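You operate a simulated robot arm through the tools that you are given. There is no shell and no other tool. Be economical: measure what you need, move in short steps, check, and stop when the job is done.

You are at the controls of a simulated robot arm. One attempt, no reset.

TASK
Fill the blue spout pack to the HIGH line and cap it.
Fine: It stays in the holder, spout aside, nothing spilt; the cap has the pack's colour. Where these are worked on the way, their far stop is far enough and under half their travel is too little: spout.

The check looks at the end state, three seconds after you hand in, the way a careful person would. Anything else that was tipped, shoved, dropped, spilled or broken makes it a failure. A push-on lid holds only when it is set on centred and level and pressed home; a screw cap is set on level and turned clockwise until tight.

THE ROBOT
A 6-joint arm with a two-finger parallel gripper, fixed in place. Base frame: the origin is at the foot of the arm, x ahead of it, y to its left, z up; the work surface is at about z = 0.8. Readings come in m, rad, newtons and seconds.
With the tool pointing down near the work surface it reaches from about 0.26 to 0.68 m from the base axis. Its first joint turns from -1.152 to 1.152 rad. Payload 2.9 kg.
The tool frame sits at the grasp point between the pads (the TCP): z along the fingers, y along the line on which they close. The tips reach 0.03 m beyond it. The gripper opens to 0.11 m. The fingers are 0.02 m wide and 0.01 m thick; the gripper's body (0.048 by 0.112 m) begins 0.055 m behind the TCP.
Orientation is that of the tool frame in the base frame, as a unit quaternion [w, x, y, z]. With the fingers straight down and closing along the base's y, the tool's x points along the base's -x, its y along +y and its z along -z.

THE INTERFACE
- The arm moves only by the tool play_rows. Its argument "rows" is a list of rows, each an object (a shift or turn left out is 0, a gripper value left out holds the last) with "fingers": the gripper command, from -1 (fully open) to 1 (shut), values between in proportion; "dp": the shift along the tool's x, y, z in m, a list of three; "rotation": the turn, a rotation vector about the tool's x, y, z in rad, a list of three. In form: [{"fingers": fingers, "dp": [tx, ty, tz], "rotation": [wx, wy, wz]}, ...]. A call has 1 to 20 rows; each row shifts and turns the commanded pose from where the row before left it, along the tool's axes as they then stand. Each row takes 0.2 s and may step no farther than 0.05 m and 0.15 rad from the row before; otherwise, or with a gripper value out of range, the whole call is refused. Where a pose cannot be reached the arm comes as near as it can. A force on the tool above 70 N (or 10 N above the force at the start of the call, whichever is more), or a blocked arm, ends the call early, and 0.2 s more pass. Each finger travels about 0.108 m/s and halts on what it meets, pressing with about 29 N; the grip force reading is that of the motor and also rises with nothing between the fingers. The clock runs only during rows and for 0.2 s after the last one: add rows that do not move to give the fingers time. The reply holds the time, the measured pose of the TCP, the force on the tool along the base axes, the opening and the grip force, in the units named above and with some noise, with the torque about the TCP (base axes, N m) and any sound that the robot's microphone picked up, and new pictures: "show" is both (left out), scene, wrist or none.
- Cameras (640 x 400 px; columns grow to the right, rows downward): "scene" is fixed at [0.0823, 0.4301, 1.4028]; the picture's right is [-0.74, -0.67, 0.00], its down [-0.27, 0.30, -0.91] and it looks along [0.61, -0.68, -0.40] (base axes); focal length 359 px, centre (320, 200). "wrist" rides on the gripper at [0.072, 0.017, -0.103] in the tool frame; the picture's right is [-0.23, 0.97, 0.00], its down [-0.76, -0.18, -0.62] and it looks along [-0.61, -0.14, 0.78] (tool axes); focal length 222 px, centre (320, 200). There is no depth. A picture from a camera that has moved, and an enlarged one, comes with that camera's place and axes in the base frame and with its lens.
- enlarge(camera, box): a new picture of the part [left, top, right, bottom] of that camera's present view, enlarged. It takes no simulated time.
- hand_in(): hands the job in; it is judged then, once.

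Work in short steps. Places have to be worked out from the pictures, the camera data and where the tool is seen: move nearer, look again, correct. Check each grasp and each placing, and mend what went wrong. You have 120 turns and 200 pictures in all, those below and enlarged ones among them. Open the gripper and draw the arm clear of the work before you hand the job in, unless the task says otherwise; then end with one line.

The tools are called by a JSON object that holds its "api" and its "payload". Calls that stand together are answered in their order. play_rows: Moves the arm, as the interface text tells. Its arguments: {"type":"object","properties":{"rows":{"type":"array"},"show":{"type":"string","enum":["both","scene","wrist","none"]}},"required":["rows"]} The other tools are called the same way: enlarge (camera, box) takes an enlarged picture of a part of a camera's view; hand_in () hands the job in.

At the start:

```text
time_s: 0.0
ee_pos: [0.3826, -0.0696, 1.2784]
ee_rot: [0.0, 0.0, 1.0, 0.0]
force: [-0.5, 0.7, 0.3]
moment: [0.01, 0.01, 0.0]
width: 0.1099
grasp_force: 0.1
```

scene: 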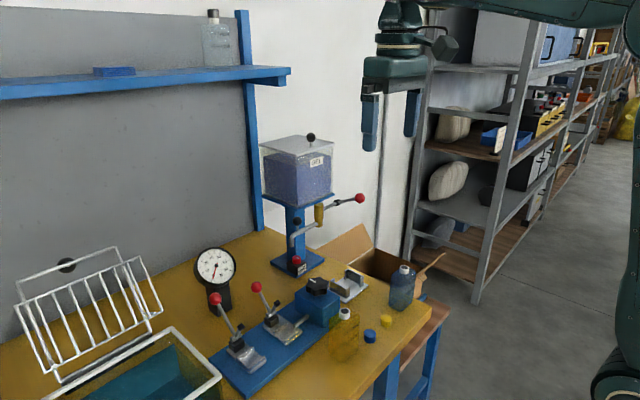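
wrist: 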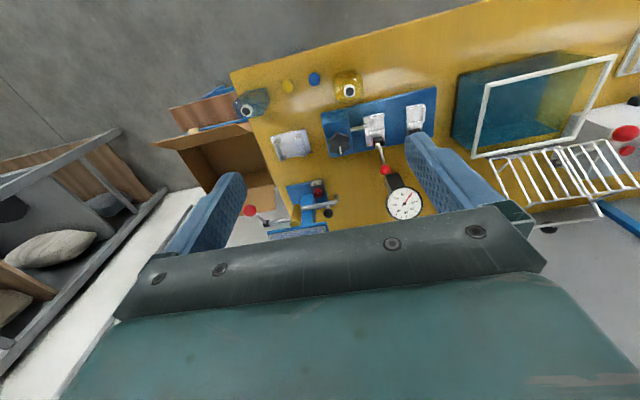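

I'll start by enlarging the work area to see the dispenser, packs and caps.

{"api": "enlarge", "payload": {"camera": "scene", "box": [240, 120, 400, 280]}}

{"api": "enlarge", "payload": {"camera": "scene", "box": [280, 240, 440, 380]}}

{"api": "enlarge", "payload": {"camera": "wrist", "box": [220, 60, 440, 240]}}

```text
2.50 times, centred on (320, 200) of scene
camera zoom: at [0.0823, 0.4301, 1.4028], right [-0.74, -0.67, 0.0], down [-0.27, 0.3, -0.91], along [0.61, -0.68, -0.4], focal length 898 px, centre (320, 200)
```

zoom: 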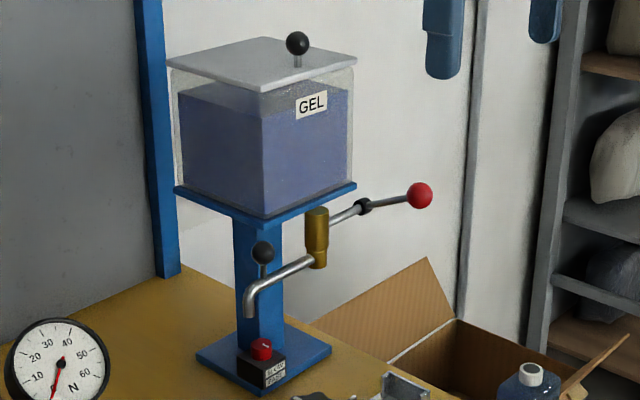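

```text
2.86 times, centred on (360, 310) of scene
camera zoom: at [0.0823, 0.4301, 1.4028], right [-0.74, -0.67, 0.0], down [-0.27, 0.3, -0.91], along [0.61, -0.68, -0.4], focal length 1026 px, centre (206, -114)
```

zoom: 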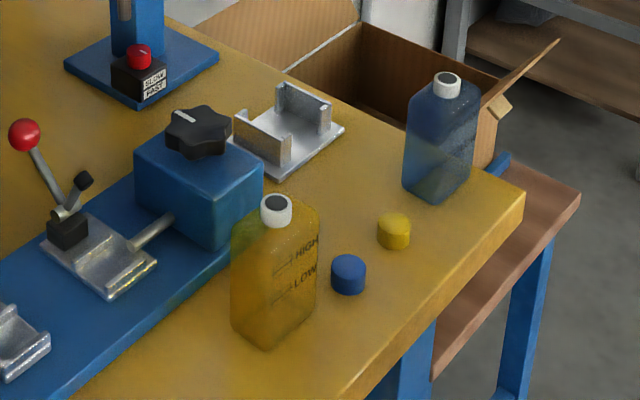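

```text
2.22 times, centred on (330, 150) of wrist
camera zoom: at [0.3078, -0.0533, 1.3813], right [0.23, 0.97, 0.0], down [0.76, -0.18, 0.62], along [0.61, -0.14, -0.78], focal length 494 px, centre (298, 311)
```

zoom: 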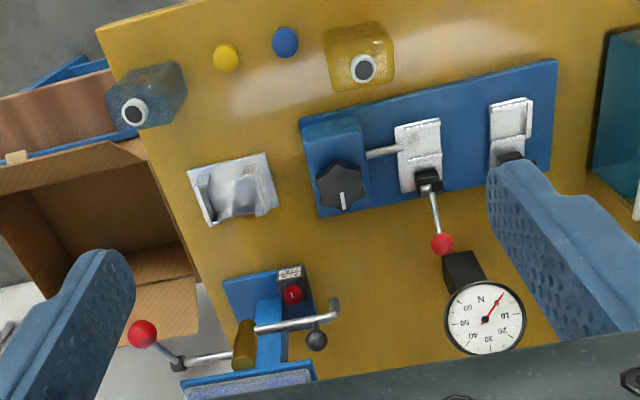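

Estimates: blue pack ≈(0.41,-0.24), holder ≈(0.555,-0.22), spout outlet ≈(0.64,-0.09,0.955), valve ≈(0.64,-0.19,1.0), tap lever ball ≈(0.56,-0.255,1.046), blue cap ≈(0.40,-0.09). I move down and toward the holder for a closer look.

{"api": "play_rows", "payload": {"rows": [{"fingers": -1, "dp": [0.005, -0.02, 0.03]}, {"dp": [0.005, -0.02, 0.03]}, {"dp": [0.005, -0.02, 0.03]}, {"dp": [0.005, -0.02, 0.03]}, {"dp": [0.005, -0.02, 0.03]}, {"dp": [0, 0, 0]}], "show": "both"}}

```text
time_s: 1.4
ee_pos: [0.3565, -0.1697, 1.1293]
ee_rot: [0.001, 0.0, 1.0, 0.0]
force: [-0.4, -0.7, -0.6]
moment: [-0.05, 0.02, 0.01]
width: 0.1098
grasp_force: 0.1
camera wrist: at [0.2823, -0.153, 1.2312], right [0.23, 0.97, 0.0], down [0.76, -0.18, 0.62], along [0.61, -0.14, -0.78], focal length 222 px, centre (320, 200)
```

scene: 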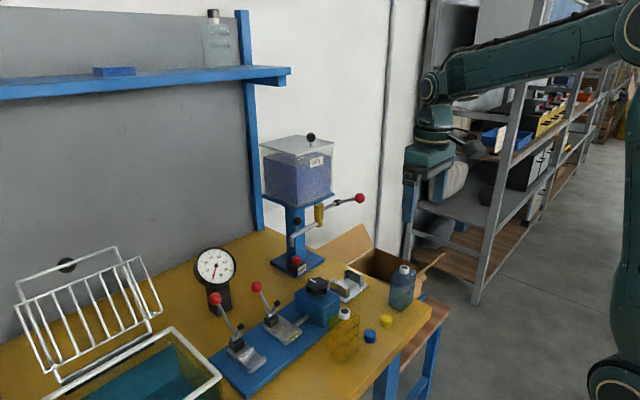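
wrist: 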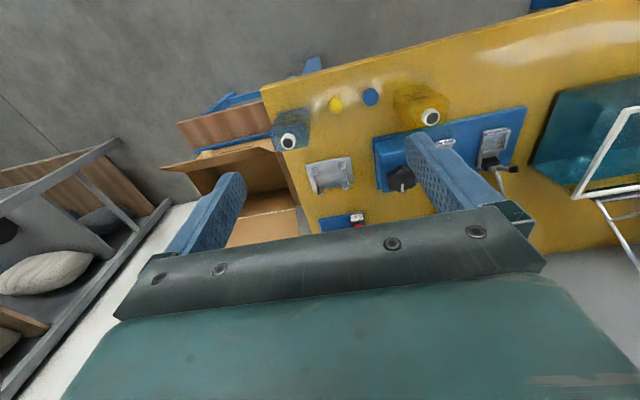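

{"api": "enlarge", "payload": {"camera": "wrist", "box": [250, 70, 460, 235]}}

{"api": "enlarge", "payload": {"camera": "scene", "box": [270, 180, 380, 310]}}

```text
2.42 times, centred on (355, 152) of wrist
camera zoom: at [0.2823, -0.153, 1.2312], right [0.23, 0.97, 0.0], down [0.76, -0.18, 0.62], along [0.61, -0.14, -0.78], focal length 538 px, centre (235, 315)
```

zoom: 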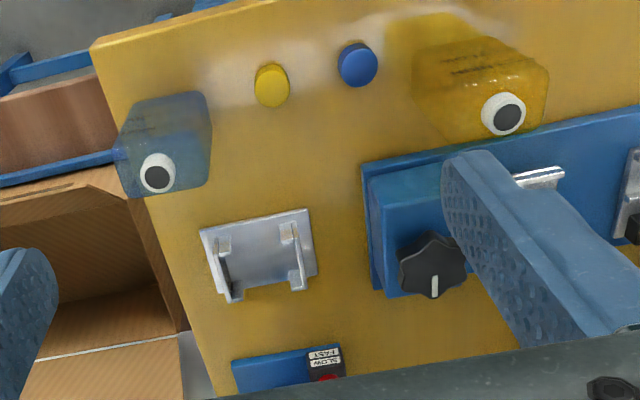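

```text
3.08 times, centred on (325, 245) of scene
camera zoom: at [0.0823, 0.4301, 1.4028], right [-0.74, -0.67, 0.0], down [-0.27, 0.3, -0.91], along [0.61, -0.68, -0.4], focal length 1105 px, centre (305, 62)
```

zoom: 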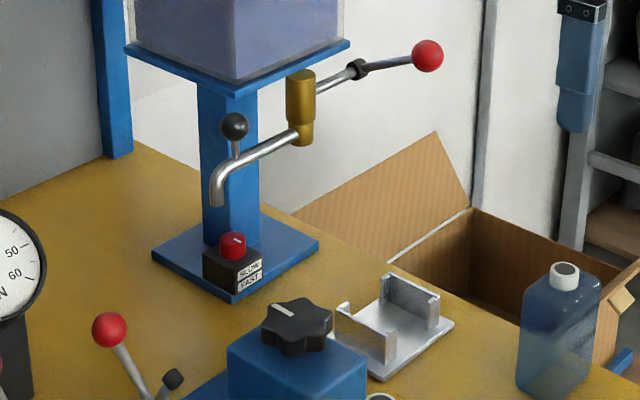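

Holder plate centre ≈(0.555,-0.19), pack neck ≈(0.408,-0.231, z 0.918). I go closer to the blue pack to see its orientation and the fill lines.

{"api": "play_rows", "payload": {"rows": [{"dp": [0.008, -0.0125, 0.04]}, {"dp": [0.008, -0.0125, 0.04]}, {"dp": [0.008, -0.0125, 0.04]}, {"dp": [0.008, -0.0125, 0.04]}, {"dp": [0, 0, 0]}], "show": "wrist"}}

{"api": "enlarge", "payload": {"camera": "scene", "box": [320, 240, 440, 360]}}

```text
time_s: 2.6
ee_pos: [0.3249, -0.2197, 0.967]
ee_rot: [0.001, 0.0, 1.0, 0.0]
force: [-0.9, 0.3, 0.1]
moment: [0.0, -0.01, 0.01]
width: 0.1102
grasp_force: 0.1
camera wrist: at [0.252, -0.2033, 1.0699], right [0.23, 0.97, 0.0], down [0.76, -0.18, 0.62], along [0.61, -0.14, -0.78], focal length 222 px, centre (320, 200)
```

wrist: 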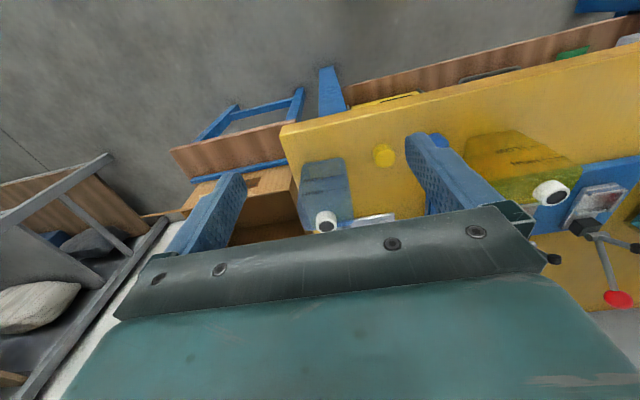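

```text
3.33 times, centred on (380, 300) of scene
camera zoom: at [0.0823, 0.4301, 1.4028], right [-0.74, -0.67, 0.0], down [-0.27, 0.3, -0.91], along [0.61, -0.68, -0.4], focal length 1197 px, centre (120, -133)
```

zoom: 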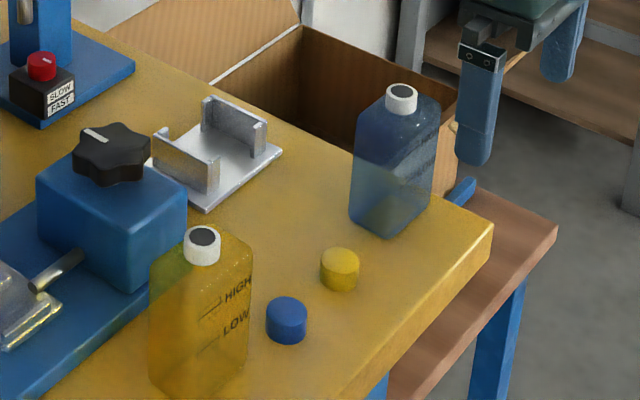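

{"api": "enlarge", "payload": {"camera": "wrist", "box": [270, 130, 430, 250]}}

```text
3.33 times, centred on (350, 190) of wrist
camera zoom: at [0.252, -0.2033, 1.0699], right [0.23, 0.97, 0.0], down [0.76, -0.18, 0.62], along [0.61, -0.14, -0.78], focal length 740 px, centre (220, 233)
```

zoom: 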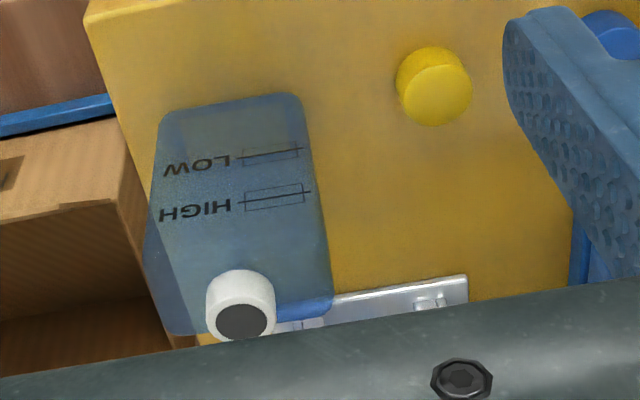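

Fill lines are on the pack's -x face and the pack is ~0.06 wide along y. Now a closer look at the holder before grasping: raise, then move forward.

{"api": "play_rows", "payload": {"rows": [{"dp": [0, 0.01, -0.04]}, {"dp": [-0.035, 0.01, 0]}, {"dp": [-0.035, 0.01, 0]}, {"dp": [-0.035, 0.0, 0]}, {"dp": [-0.02, 0, 0.02]}, {"dp": [0, 0, 0]}], "show": "wrist"}}

{"api": "enlarge", "payload": {"camera": "wrist", "box": [220, 110, 440, 240]}}

```text
time_s: 4.0
ee_pos: [0.451, -0.1917, 0.9881]
ee_rot: [0.0, 0.0, 1.0, 0.0]
force: [0.7, 0.2, 0.3]
moment: [0.0, -0.01, 0.0]
width: 0.1103
grasp_force: 0.0
camera wrist: at [0.3774, -0.1749, 1.0909], right [0.23, 0.97, 0.0], down [0.76, -0.18, 0.62], along [0.61, -0.14, -0.78], focal length 222 px, centre (320, 200)
```

wrist: 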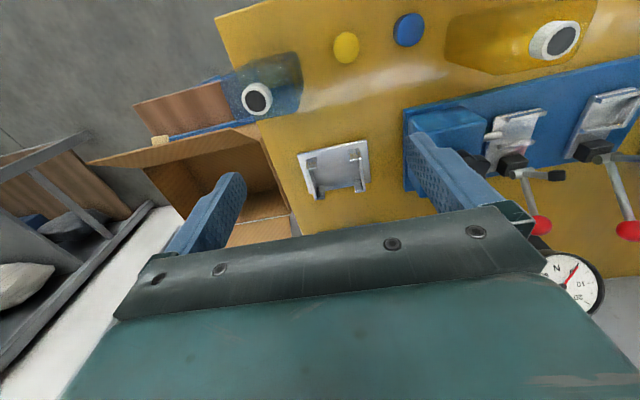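

```text
2.91 times, centred on (330, 175) of wrist
camera zoom: at [0.3774, -0.1749, 1.0909], right [0.23, 0.97, 0.0], down [0.76, -0.18, 0.62], along [0.61, -0.14, -0.78], focal length 646 px, centre (291, 273)
```

zoom: 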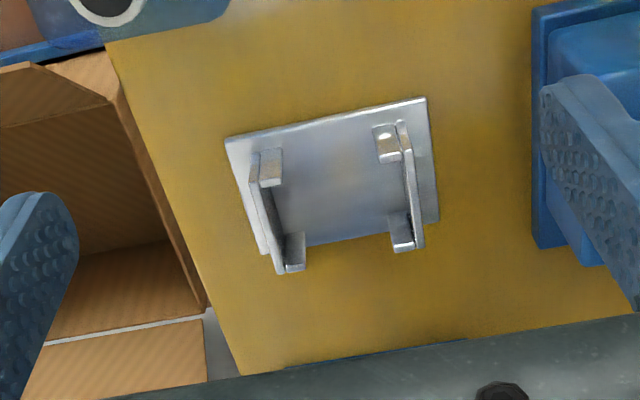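

Holder centre ≈(0.549,-0.190), inner ≈0.067×0.045, walls to z≈0.845. I check the pack's body once more from this view before grasping.

{"api": "enlarge", "payload": {"camera": "wrist", "box": [210, 40, 330, 130]}}

```text
4.44 times, centred on (270, 85) of wrist
camera zoom: at [0.3774, -0.1749, 1.0909], right [0.23, 0.97, 0.0], down [0.76, -0.18, 0.62], along [0.61, -0.14, -0.78], focal length 987 px, centre (542, 711)
```

zoom: 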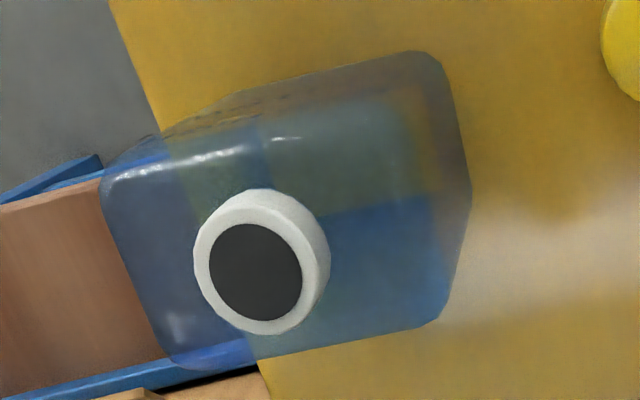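

Pack centre ≈(0.410,-0.231). I position above it, descend so the tips stop at z≈0.852 (above the holder's wall height), then look.

{"api": "play_rows", "payload": {"rows": [{"dp": [0.02, -0.02, -0.01]}, {"dp": [0.021, -0.0195, 0]}, {"dp": [0, 0, 0]}, {"dp": [0, 0, 0.038]}, {"dp": [0, 0, 0.04]}, {"dp": [0, 0, 0.038]}, {"dp": [0, 0, 0]}], "show": "both"}}

{"api": "enlarge", "payload": {"camera": "wrist", "box": [240, 110, 400, 230]}}

```text
time_s: 5.6
ee_pos: [0.4077, -0.2309, 0.8817]
ee_rot: [0.001, 0.0, 1.0, 0.0]
force: [-0.1, -0.6, -0.5]
moment: [-0.01, -0.02, 0.0]
width: 0.1101
grasp_force: 0.1
camera wrist: at [0.3343, -0.2148, 0.9847], right [0.23, 0.97, 0.0], down [0.76, -0.18, 0.62], along [0.61, -0.14, -0.78], focal length 222 px, centre (320, 200)
```

scene: 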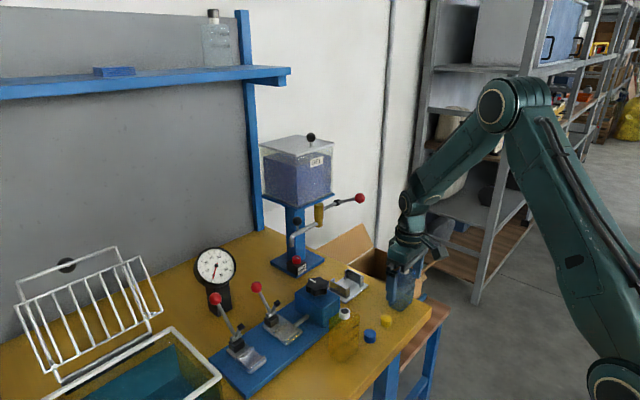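
wrist: 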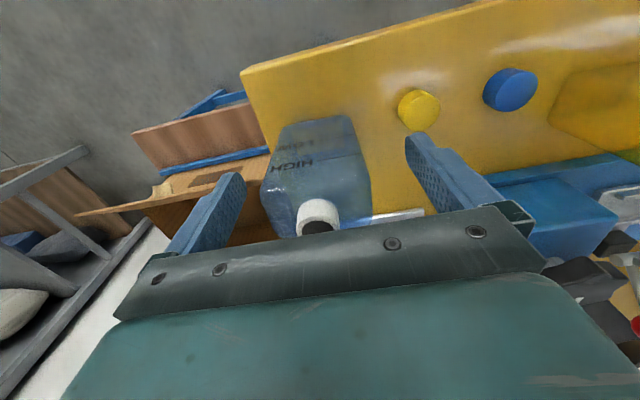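

```text
3.33 times, centred on (320, 170) of wrist
camera zoom: at [0.3343, -0.2148, 0.9847], right [0.23, 0.97, 0.0], down [0.76, -0.18, 0.62], along [0.61, -0.14, -0.78], focal length 740 px, centre (320, 300)
```

zoom: 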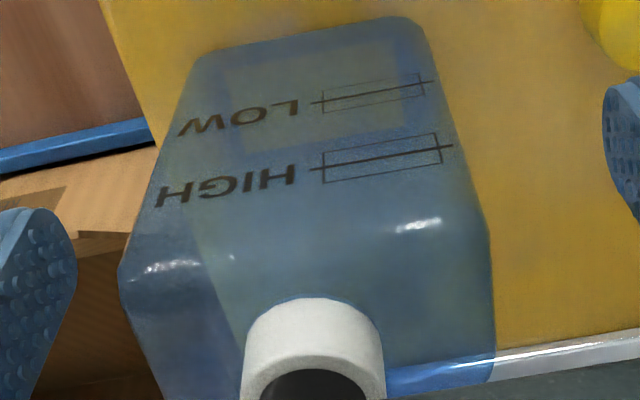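

The pack sits between the fingers. I close gradually and see where they halt.

{"api": "play_rows", "payload": {"rows": [{"fingers": -0.5}, {"fingers": -0.2}, {"fingers": 0.0}, {"fingers": 0.1}, {}], "show": "wrist"}}

{"api": "enlarge", "payload": {"camera": "wrist", "box": [240, 110, 400, 230]}}

```text
time_s: 6.8
ee_pos: [0.4079, -0.2312, 0.8823]
ee_rot: [0.0, 0.0, 1.0, 0.001]
force: [0.2, 0.8, 0.0]
moment: [0.02, 0.0, 0.0]
width: 0.0598
grasp_force: 29.0
camera wrist: at [0.3344, -0.2148, 0.985], right [0.23, 0.97, 0.0], down [0.76, -0.18, 0.62], along [0.61, -0.14, -0.78], focal length 222 px, centre (320, 200)
```

wrist: 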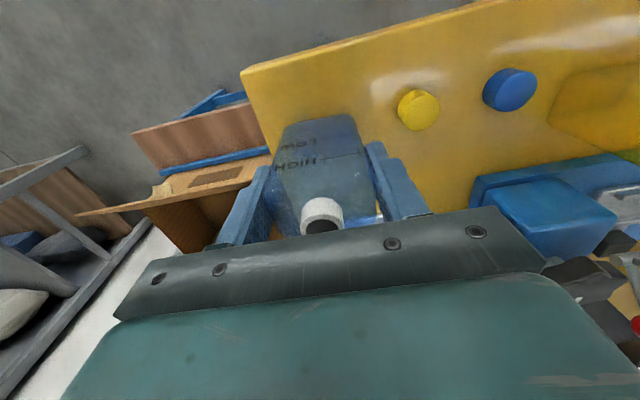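

```text
3.33 times, centred on (320, 170) of wrist
camera zoom: at [0.3344, -0.2148, 0.985], right [0.23, 0.97, 0.0], down [0.76, -0.18, 0.62], along [0.61, -0.14, -0.78], focal length 740 px, centre (320, 300)
```

zoom: 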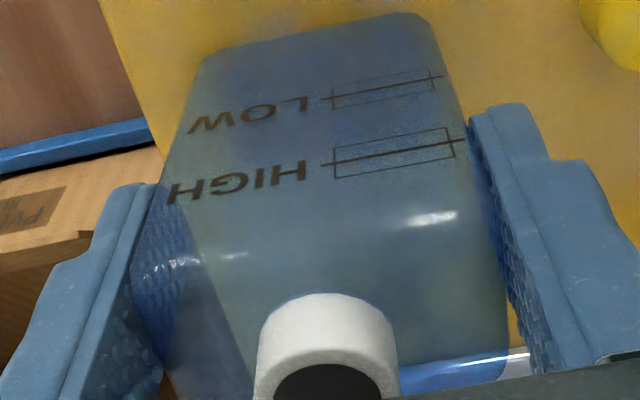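

Gripped at 0.060 m. With a vertical tool the gripper body would come close to the tap lever over the holder, so I release, tilt the tool 30° back about its closing axis (pack stays upright), and regrip.

{"api": "play_rows", "payload": {"rows": [{"fingers": -0.2}, {"fingers": -0.45}, {}, {"rotation": [0, -0.131, 0]}, {"rotation": [0, -0.131, 0]}, {"rotation": [0, -0.131, 0]}, {"rotation": [0, -0.131, 0]}, {}], "show": "both"}}

```text
time_s: 8.6
ee_pos: [0.4072, -0.2287, 0.8826]
ee_rot: [0.259, 0.001, 0.966, -0.001]
force: [0.0, 0.0, 0.3]
moment: [-0.01, -0.01, 0.02]
width: 0.0799
grasp_force: 0.1
camera wrist: at [0.2923, -0.2131, 0.9349], right [0.2, 0.97, 0.11], down [0.35, -0.18, 0.92], along [0.92, -0.14, -0.37], focal length 222 px, centre (320, 200)
```

scene: 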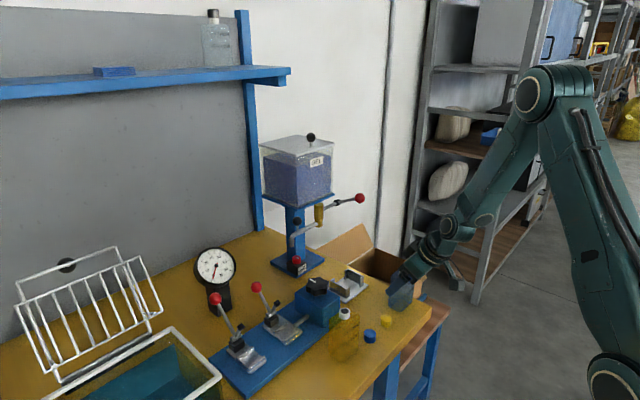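
wrist: 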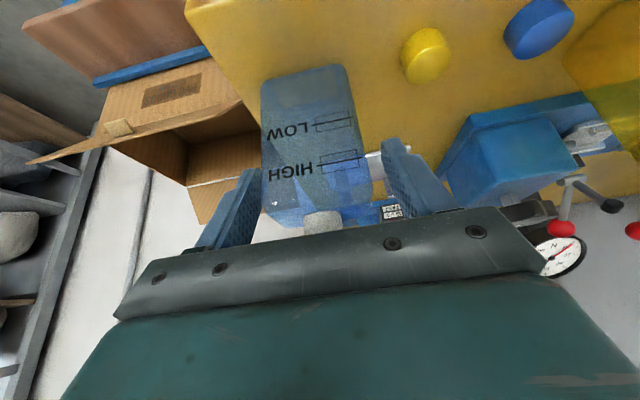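

Tilted view is good. Regrip now and lift 6 cm straight up.

{"api": "play_rows", "payload": {"rows": [{"fingers": -0.2}, {"fingers": 0.05}, {"fingers": 0.1}, {}, {"dp": [-0.01, 0, -0.0173]}, {"dp": [-0.01, 0, -0.0173]}, {"dp": [-0.015, 0, -0.026]}, {}], "show": "both"}}

{"api": "enlarge", "payload": {"camera": "wrist", "box": [230, 30, 430, 230]}}

```text
time_s: 10.4
ee_pos: [0.4069, -0.2301, 0.9531]
ee_rot: [0.259, 0.0, 0.966, 0.0]
force: [0.0, 0.5, -0.2]
moment: [0.02, -0.06, 0.02]
width: 0.0594
grasp_force: 29.6
camera wrist: at [0.2919, -0.2131, 1.0051], right [0.2, 0.97, 0.11], down [0.35, -0.18, 0.92], along [0.92, -0.14, -0.37], focal length 222 px, centre (320, 200)
```

scene: 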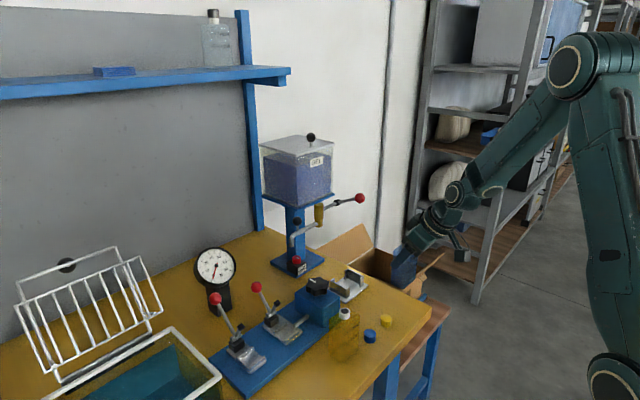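
wrist: 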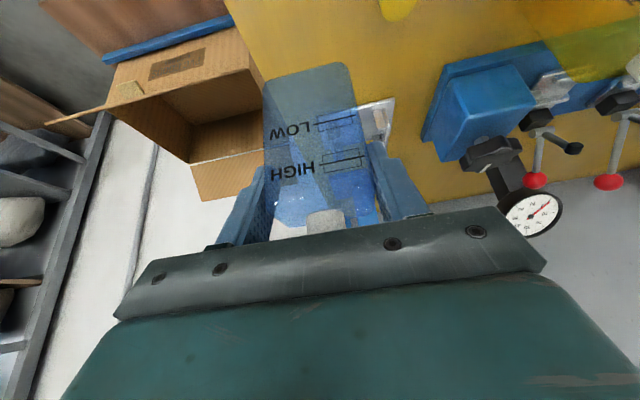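

```text
2.00 times, centred on (330, 130) of wrist
camera zoom: at [0.2919, -0.2131, 1.0051], right [0.2, 0.97, 0.11], down [0.35, -0.18, 0.92], along [0.92, -0.14, -0.37], focal length 444 px, centre (300, 340)
```

zoom: 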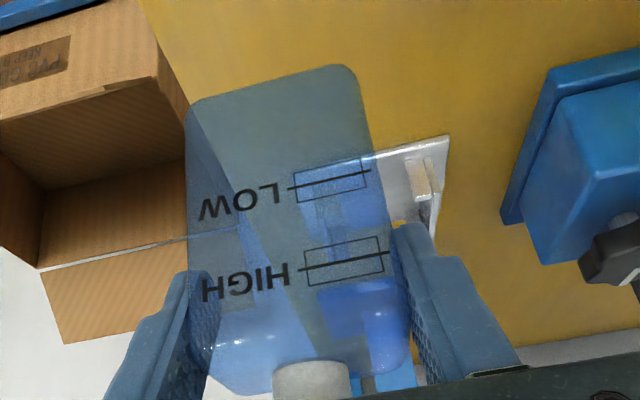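

Pack lifted upright. Carry it over the holder (+0.14 x, +0.04 y) at clear height.

{"api": "play_rows", "payload": {"rows": [{"dp": [-0.0303, 0.01, 0.0175]}, {"dp": [-0.0303, 0.01, 0.0175]}, {"dp": [-0.0303, 0.01, 0.0175]}, {"dp": [-0.0303, 0.01, 0.0175]}, {}, {}], "show": "both"}}

{"api": "enlarge", "payload": {"camera": "wrist", "box": [230, 30, 430, 230]}}

{"api": "enlarge", "payload": {"camera": "scene", "box": [280, 180, 400, 320]}}

```text
time_s: 11.8
ee_pos: [0.5472, -0.1881, 0.9533]
ee_rot: [0.259, 0.001, 0.966, 0.0]
force: [0.3, 0.5, -0.8]
moment: [-0.02, 0.02, 0.0]
width: 0.0598
grasp_force: 29.0
camera wrist: at [0.4306, -0.1723, 1.0055], right [0.2, 0.97, 0.11], down [0.35, -0.18, 0.92], along [0.92, -0.14, -0.37], focal length 222 px, centre (320, 200)
```

scene: 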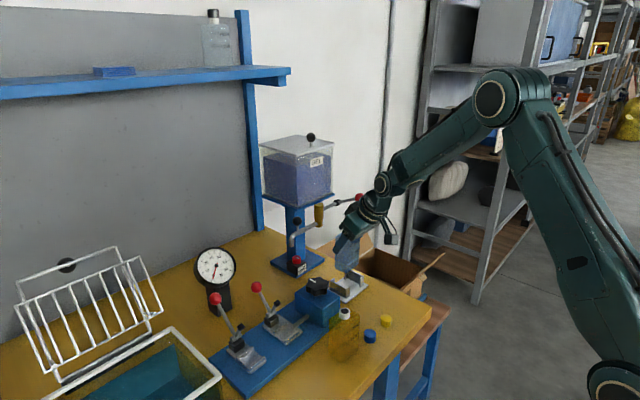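
wrist: 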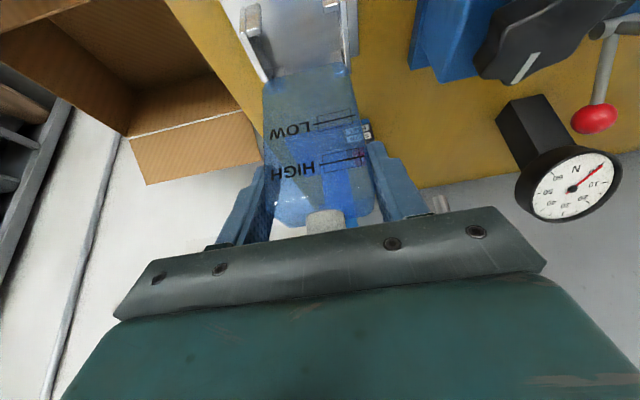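

```text
2.00 times, centred on (330, 130) of wrist
camera zoom: at [0.4306, -0.1723, 1.0055], right [0.2, 0.97, 0.11], down [0.35, -0.18, 0.92], along [0.92, -0.14, -0.37], focal length 444 px, centre (300, 340)
```

zoom: 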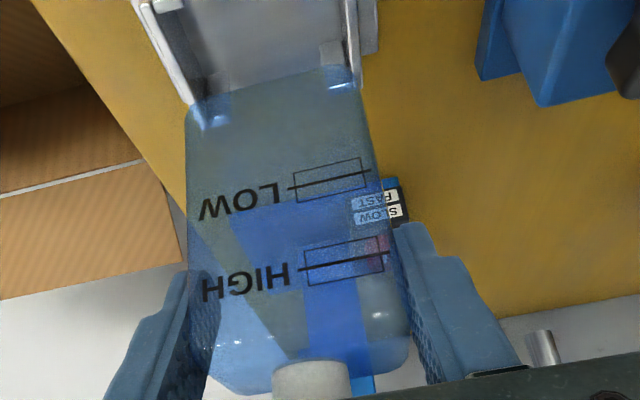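

```text
2.86 times, centred on (340, 250) of scene
camera zoom: at [0.0823, 0.4301, 1.4028], right [-0.74, -0.67, 0.0], down [-0.27, 0.3, -0.91], along [0.61, -0.68, -0.4], focal length 1026 px, centre (263, 57)
```

zoom: 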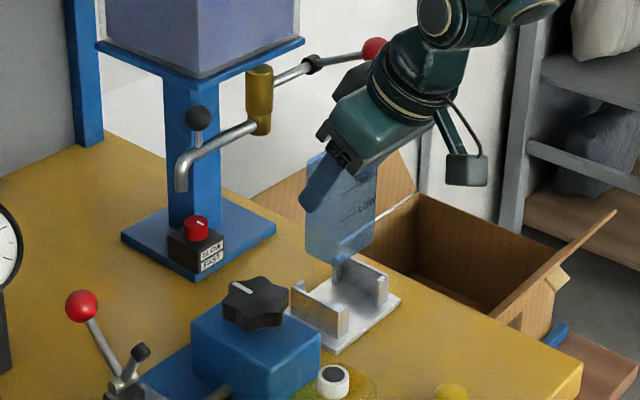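

I zoom into the overlap between pack bottom and holder walls to check centring.

{"api": "enlarge", "payload": {"camera": "wrist", "box": [230, 0, 370, 90]}}

{"api": "enlarge", "payload": {"camera": "scene", "box": [320, 235, 390, 310]}}

```text
4.44 times, centred on (300, 45) of wrist
camera zoom: at [0.4306, -0.1723, 1.0055], right [0.2, 0.97, 0.11], down [0.35, -0.18, 0.92], along [0.92, -0.14, -0.37], focal length 987 px, centre (409, 889)
```

zoom: 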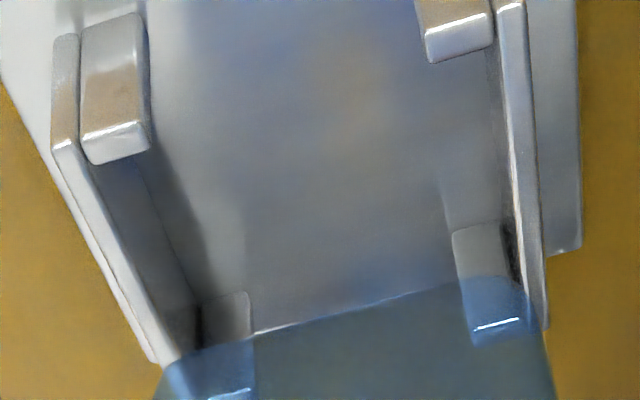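

```text
5.33 times, centred on (355, 272) of scene
camera zoom: at [0.0823, 0.4301, 1.4028], right [-0.74, -0.67, 0.0], down [-0.27, 0.3, -0.91], along [0.61, -0.68, -0.4], focal length 1916 px, centre (133, -187)
```

zoom: 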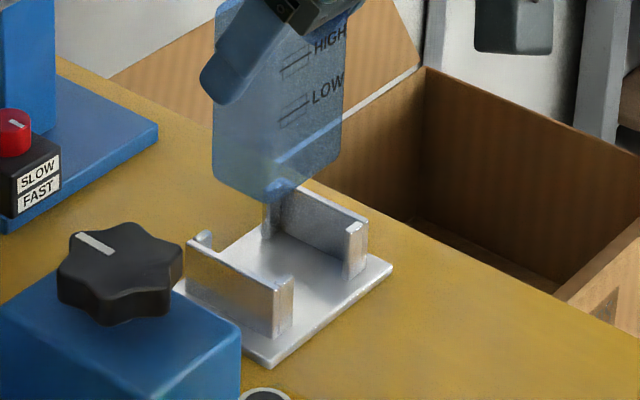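

Holder interior measured: y −0.224…−0.157, x 0.527…0.575, wall top ≈0.832. Pack is within ~2 mm of centre; nudge +2 mm x and lower 4 cm, then look.

{"api": "play_rows", "payload": {"rows": [{"dp": [0.0053, 0, 0.0131]}, {"dp": [0.0065, 0, 0.0113]}, {"dp": [0.006, 0, 0.0104]}, {}, {}], "show": "wrist"}}

{"api": "enlarge", "payload": {"camera": "scene", "box": [320, 235, 390, 310]}}

{"api": "enlarge", "payload": {"camera": "wrist", "box": [230, 30, 390, 140]}}

```text
time_s: 13.0
ee_pos: [0.5507, -0.1893, 0.9168]
ee_rot: [0.263, 0.0, 0.965, -0.001]
force: [-1.6, -0.8, 22.1]
moment: [0.1, -0.39, 0.02]
width: 0.06
grasp_force: 29.0
camera wrist: at [0.4347, -0.1723, 0.9678], right [0.2, 0.97, 0.11], down [0.34, -0.18, 0.92], along [0.92, -0.14, -0.37], focal length 222 px, centre (320, 200)
```

wrist: 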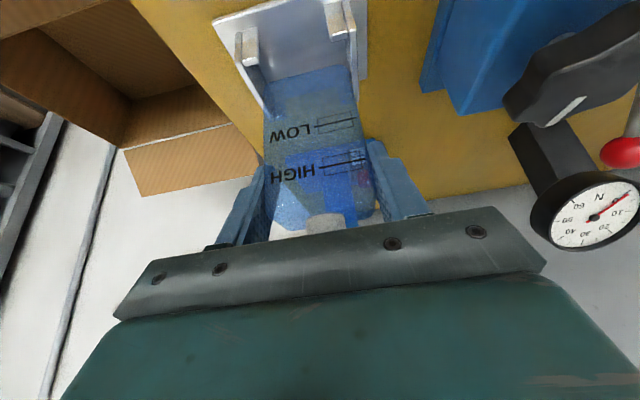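

```text
5.33 times, centred on (355, 272) of scene
camera zoom: at [0.0818, 0.4302, 1.4028], right [-0.74, -0.67, 0.0], down [-0.27, 0.3, -0.91], along [0.61, -0.68, -0.4], focal length 1916 px, centre (133, -187)
```

zoom: 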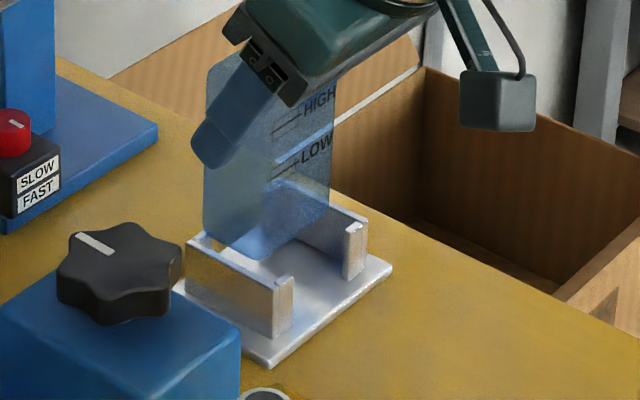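

```text
3.64 times, centred on (310, 85) of wrist
camera zoom: at [0.4347, -0.1723, 0.9678], right [0.2, 0.97, 0.11], down [0.34, -0.18, 0.92], along [0.92, -0.14, -0.37], focal length 808 px, centre (356, 618)
```

zoom: 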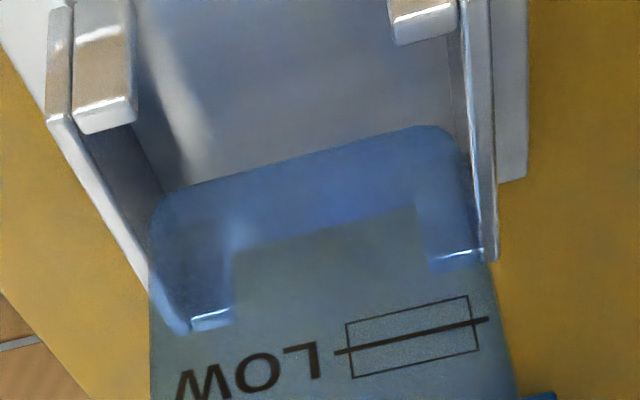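

The pack bottom touched the rear lips (force 22 N up): it sits ~7 mm too far in +x and ~2 mm in +y. I raise 1.5 cm, shift, and lower again to check.

{"api": "play_rows", "payload": {"rows": [{"dp": [-0.0075, 0, -0.013]}, {"dp": [0.0061, -0.0018, -0.0035]}, {}, {}, {}], "show": "wrist"}}

{"api": "enlarge", "payload": {"camera": "wrist", "box": [230, 30, 390, 140]}}

{"api": "enlarge", "payload": {"camera": "scene", "box": [320, 235, 390, 310]}}

```text
time_s: 14.2
ee_pos: [0.544, -0.1904, 0.9277]
ee_rot: [0.26, 0.001, 0.966, -0.001]
force: [0.7, 0.9, -1.1]
moment: [0.02, -0.01, 0.0]
width: 0.0594
grasp_force: 29.0
camera wrist: at [0.4283, -0.1741, 0.9815], right [0.2, 0.97, 0.11], down [0.35, -0.18, 0.92], along [0.92, -0.14, -0.37], focal length 222 px, centre (320, 200)
```

wrist: 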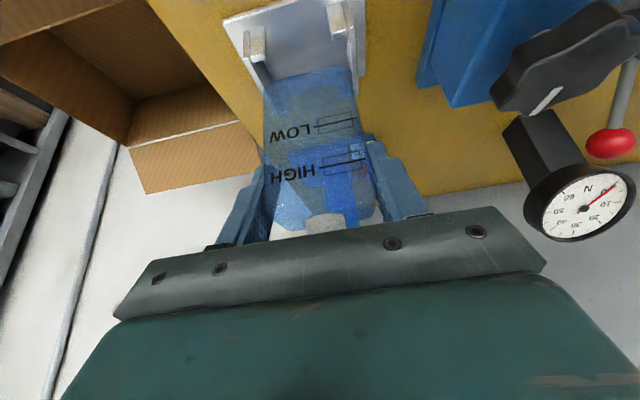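

```text
3.64 times, centred on (310, 85) of wrist
camera zoom: at [0.4283, -0.1741, 0.9815], right [0.2, 0.97, 0.11], down [0.35, -0.18, 0.92], along [0.92, -0.14, -0.37], focal length 808 px, centre (356, 618)
```

zoom: 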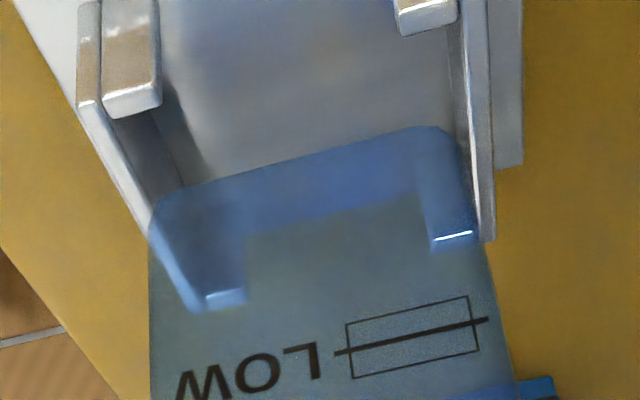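

```text
5.33 times, centred on (355, 272) of scene
camera zoom: at [0.0823, 0.4301, 1.4028], right [-0.74, -0.67, 0.0], down [-0.27, 0.3, -0.91], along [0.61, -0.68, -0.4], focal length 1916 px, centre (133, -187)
```

zoom: 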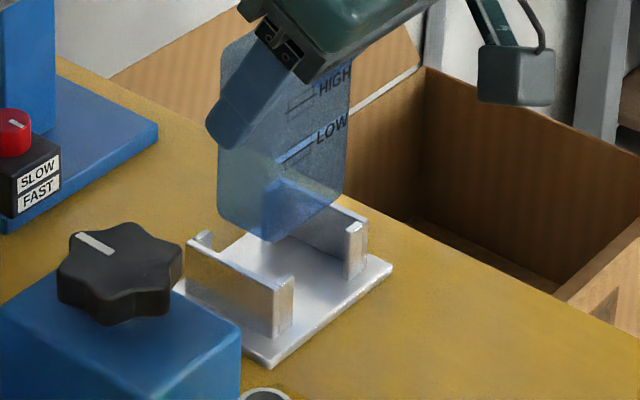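

Now about 5 mm gap expected at the front lips; I nudge −2 mm in x and lower in small steps, stopping on force.

{"api": "play_rows", "payload": {"rows": [{"dp": [0.0017, 0, -0.001]}, {"dp": [0.005, 0, 0.00866]}, {"dp": [0.004, 0, 0.0069]}, {}, {}], "show": "none"}}

{"api": "enlarge", "payload": {"camera": "wrist", "box": [230, 30, 390, 140]}}

```text
time_s: 15.4
ee_pos: [0.5419, -0.1909, 0.9103]
ee_rot: [0.26, 0.001, 0.966, 0.0]
force: [0.7, 0.0, -1.1]
moment: [0.0, 0.0, -0.01]
width: 0.0594
grasp_force: 29.0
```

```text
3.64 times, centred on (310, 85) of wrist
camera zoom: at [0.4259, -0.1741, 0.9626], right [0.2, 0.97, 0.11], down [0.35, -0.18, 0.92], along [0.92, -0.14, -0.37], focal length 808 px, centre (356, 618)
```

zoom: 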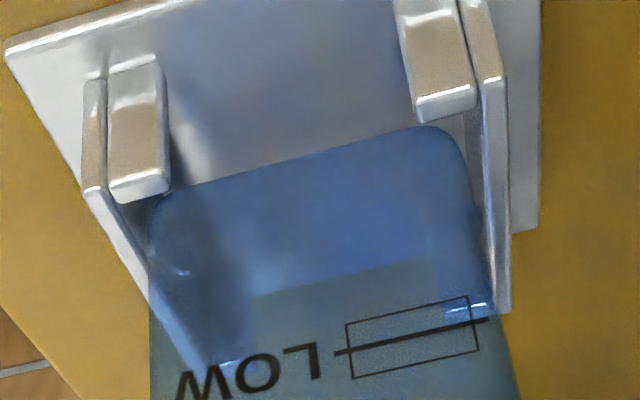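

No contact and the bottom is below the wall tops. Continue down gently to the plate.

{"api": "play_rows", "payload": {"rows": [{"dp": [0.004, 0, 0.0069]}, {"dp": [0.004, 0, 0.0069]}, {"dp": [0.0015, 0, 0.0026]}, {}, {}], "show": "wrist"}}

{"api": "enlarge", "payload": {"camera": "scene", "box": [320, 235, 390, 310]}}

```text
time_s: 16.6
ee_pos: [0.5425, -0.1914, 0.8911]
ee_rot: [0.26, 0.0, 0.966, 0.0]
force: [1.3, -0.3, -0.3]
moment: [-0.01, -0.09, 0.01]
width: 0.0594
grasp_force: 29.1
camera wrist: at [0.426, -0.1747, 0.9442], right [0.2, 0.97, 0.11], down [0.35, -0.18, 0.92], along [0.92, -0.14, -0.37], focal length 222 px, centre (320, 200)
```

wrist: 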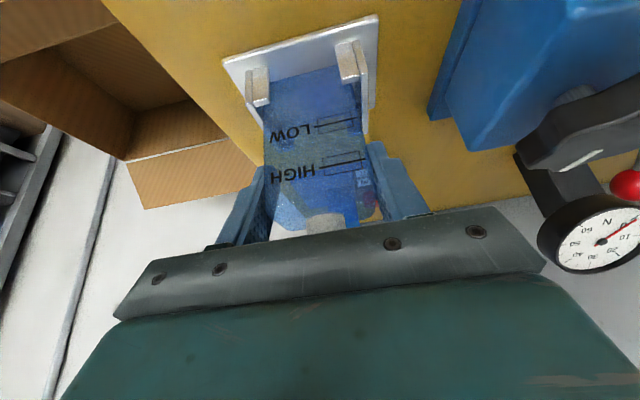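

```text
5.33 times, centred on (355, 272) of scene
camera zoom: at [0.0823, 0.4301, 1.4028], right [-0.74, -0.67, 0.0], down [-0.27, 0.3, -0.91], along [0.61, -0.68, -0.4], focal length 1916 px, centre (133, -187)
```

zoom: 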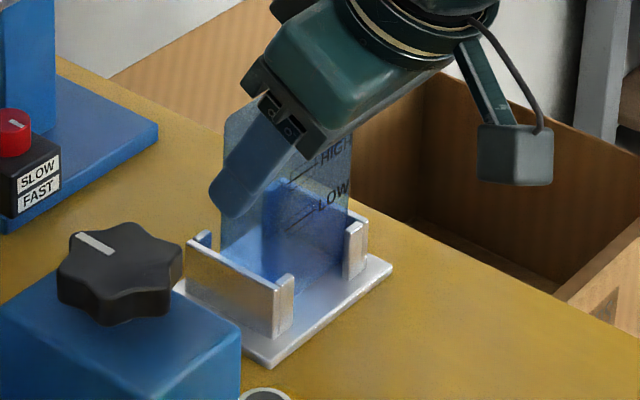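

It's in the holder. Lower the last 3–4 mm to contact.

{"api": "play_rows", "payload": {"rows": [{"dp": [0.001, 0, 0.00173]}, {"dp": [0.0007, 0, 0.0012]}, {}], "show": "none"}}

```text
time_s: 17.4
ee_pos: [0.5418, -0.191, 0.8886]
ee_rot: [0.259, 0.001, 0.966, -0.001]
force: [0.6, 0.1, 0.3]
moment: [-0.02, 0.01, 0.02]
width: 0.0595
grasp_force: 29.6
```

{"api": "play_rows", "payload": {"rows": [{"dp": [0.0005, 0, 0.00087]}, {"dp": [0.0005, 0, 0.00087]}, {}], "show": "none"}}

```text
time_s: 18.2
ee_pos: [0.5419, -0.1914, 0.8862]
ee_rot: [0.26, 0.0, 0.966, 0.0]
force: [-0.5, 1.6, 2.1]
moment: [0.01, 0.09, 0.02]
width: 0.0593
grasp_force: 28.8
```

Contact (~2 N). Release and back off along the tool axis, then inspect pack, spout and controls.

{"api": "play_rows", "payload": {"rows": [{"fingers": -0.2}, {"fingers": -0.4}, {}, {"dp": [0, 0, -0.04]}, {"dp": [0, 0, -0.04]}, {"dp": [0, 0, -0.03]}, {}], "show": "both"}}

{"api": "enlarge", "payload": {"camera": "scene", "box": [270, 180, 390, 310]}}

{"api": "enlarge", "payload": {"camera": "wrist", "box": [220, 50, 460, 220]}}

```text
time_s: 19.8
ee_pos: [0.4862, -0.1907, 0.9847]
ee_rot: [0.259, 0.001, 0.966, 0.001]
force: [-0.3, 0.2, -0.1]
moment: [0.01, -0.03, -0.01]
width: 0.0771
grasp_force: 0.1
camera wrist: at [0.3704, -0.1745, 1.0357], right [0.2, 0.97, 0.11], down [0.35, -0.18, 0.92], along [0.92, -0.14, -0.37], focal length 222 px, centre (320, 200)
```

scene: 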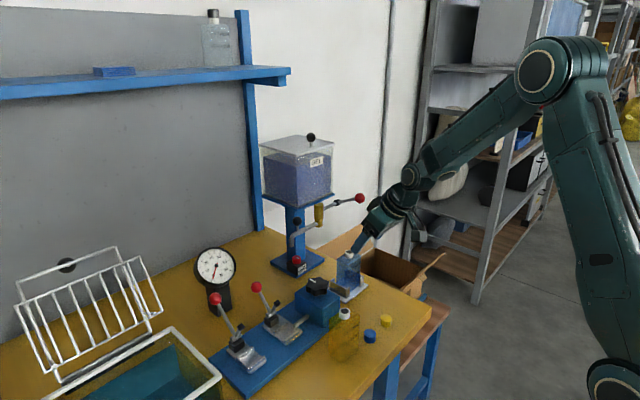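
wrist: 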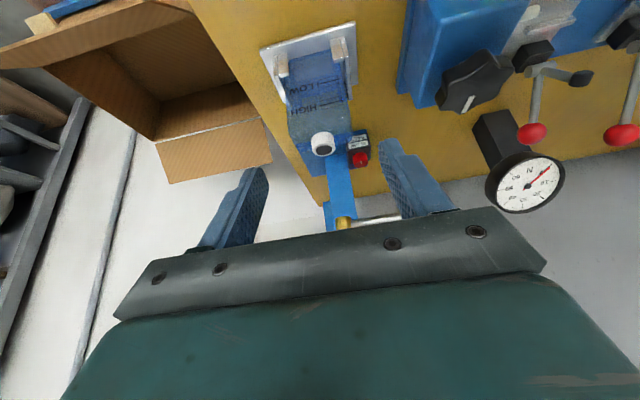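

```text
3.08 times, centred on (330, 245) of scene
camera zoom: at [0.0822, 0.4301, 1.4028], right [-0.74, -0.67, 0.0], down [-0.27, 0.3, -0.91], along [0.61, -0.68, -0.4], focal length 1105 px, centre (289, 62)
```

zoom: 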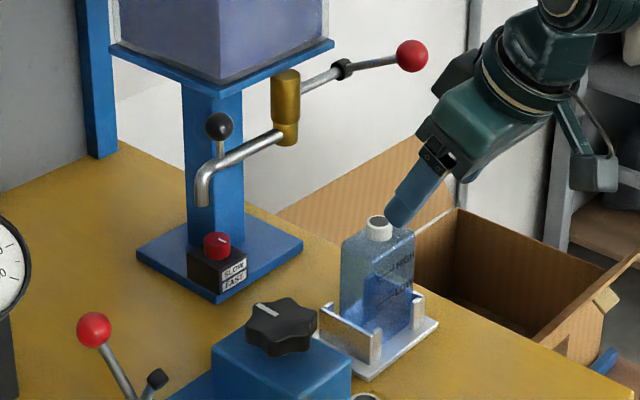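

```text
2.35 times, centred on (340, 135) of wrist
camera zoom: at [0.3704, -0.1745, 1.0357], right [0.2, 0.97, 0.11], down [0.35, -0.18, 0.92], along [0.92, -0.14, -0.37], focal length 523 px, centre (273, 353)
```

zoom: 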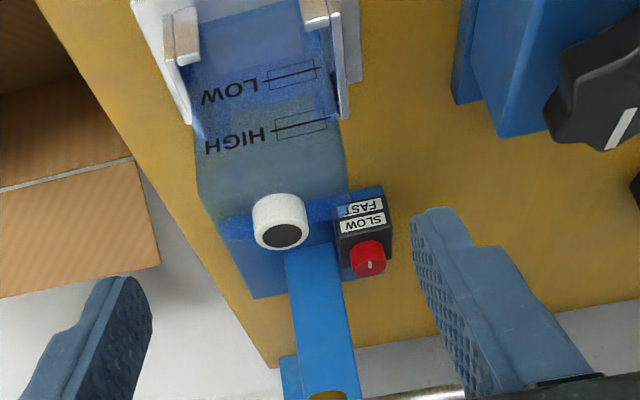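

{"api": "enlarge", "payload": {"camera": "scene", "box": [280, 240, 320, 285]}}

{"api": "enlarge", "payload": {"camera": "scene", "box": [280, 180, 370, 260]}}

{"api": "enlarge", "payload": {"camera": "wrist", "box": [335, 120, 395, 180]}}

```text
8.89 times, centred on (300, 262) of scene
camera zoom: at [0.0822, 0.4301, 1.4028], right [-0.74, -0.67, 0.0], down [-0.27, 0.3, -0.91], along [0.61, -0.68, -0.4], focal length 3193 px, centre (498, -356)
```

zoom: 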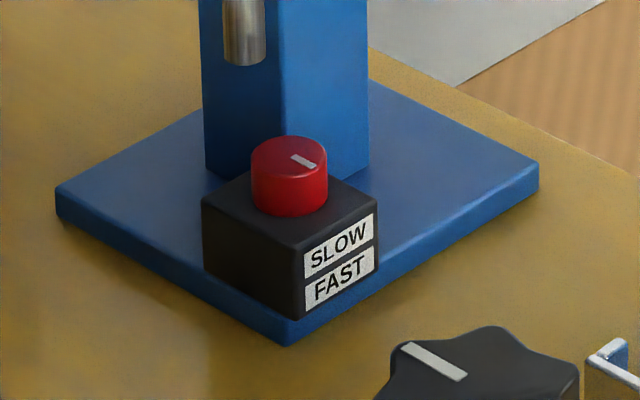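

```text
5.00 times, centred on (325, 220) of scene
camera zoom: at [0.0822, 0.4301, 1.4028], right [-0.74, -0.67, 0.0], down [-0.27, 0.3, -0.91], along [0.61, -0.68, -0.4], focal length 1796 px, centre (295, 100)
```

zoom: 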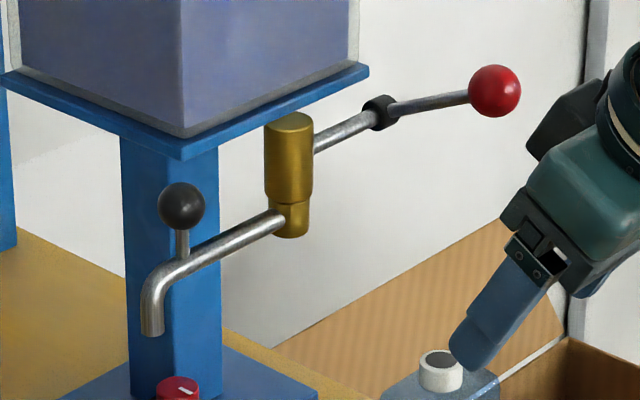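

```text
6.67 times, centred on (365, 150) of wrist
camera zoom: at [0.3704, -0.1745, 1.0357], right [0.2, 0.97, 0.11], down [0.35, -0.18, 0.92], along [0.92, -0.14, -0.37], focal length 1481 px, centre (20, 533)
```

zoom: 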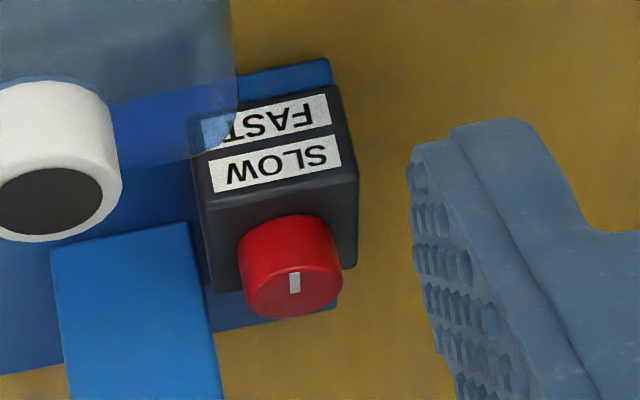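

Pack stands in the holder. Next: swing the spout (knob ball ≈(0.642,-0.110,1.007), pivot ≈(0.638,-0.187)) over the pack. I move clear to the left, then yaw −45° and tilt to 45° so the gripper approaches under the tank overhang.

{"api": "play_rows", "payload": {"rows": [{"dp": [-0.01, 0.0367, -0.0126]}, {"dp": [-0.01, 0.0367, -0.0126]}, {"dp": [-0.01, 0.0367, -0.0126]}, {"dp": [-0.01, 0.0367, -0.0126]}, {"dp": [-0.01, 0.0367, -0.0126]}, {"dp": [-0.01, 0.0367, -0.0126]}, {"rotation": [0.0654, 0, 0.1133]}, {"rotation": [0.0654, 0, 0.1133]}, {"rotation": [0.0654, 0, 0.1133]}, {"rotation": [0.0654, 0, 0.1133]}, {"rotation": [0.0654, 0, 0.1133]}, {"rotation": [0.0654, 0, 0.1133]}, {"rotation": [0, -0.131, 0]}, {"rotation": [0, -0.131, 0]}, {}], "show": "both"}}

{"api": "enlarge", "payload": {"camera": "wrist", "box": [180, 20, 480, 220]}}

```text
time_s: 23.0
ee_pos: [0.5003, 0.0285, 1.0759]
ee_rot: [0.354, 0.354, 0.853, -0.147]
force: [0.6, 0.1, 0.3]
moment: [0.01, -0.02, -0.01]
width: 0.077
grasp_force: 0.0
camera wrist: at [0.4235, 0.1288, 1.0978], right [0.8, 0.57, 0.16], down [-0.06, -0.19, 0.98], along [0.59, -0.8, -0.12], focal length 222 px, centre (320, 200)
```

scene: 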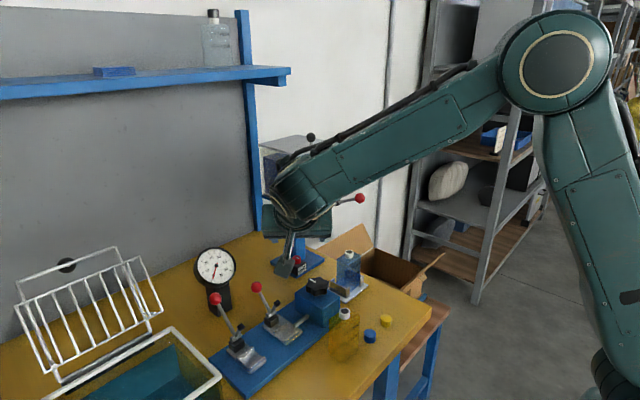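
wrist: 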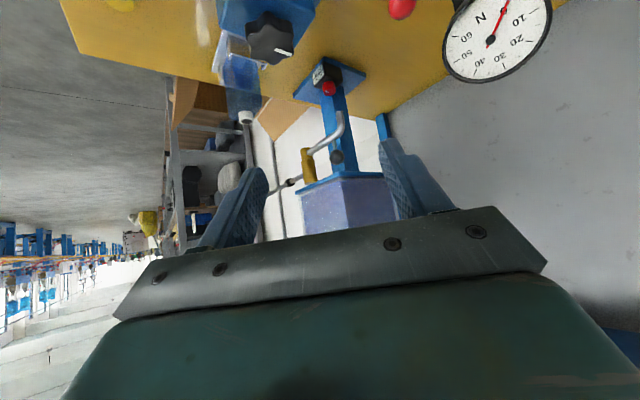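

```text
2.00 times, centred on (330, 120) of wrist
camera zoom: at [0.4235, 0.1288, 1.0978], right [0.8, 0.57, 0.16], down [-0.06, -0.19, 0.98], along [0.59, -0.8, -0.12], focal length 444 px, centre (300, 360)
```

zoom: 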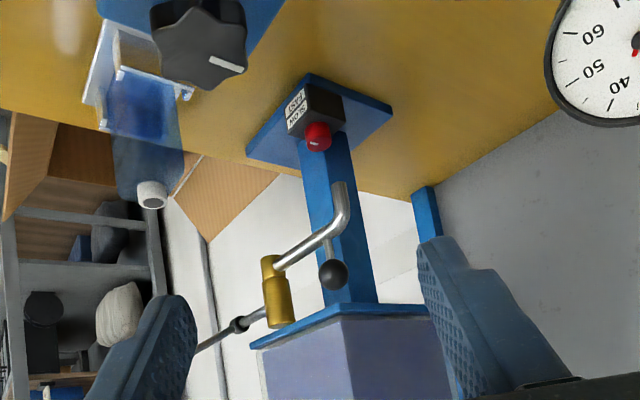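

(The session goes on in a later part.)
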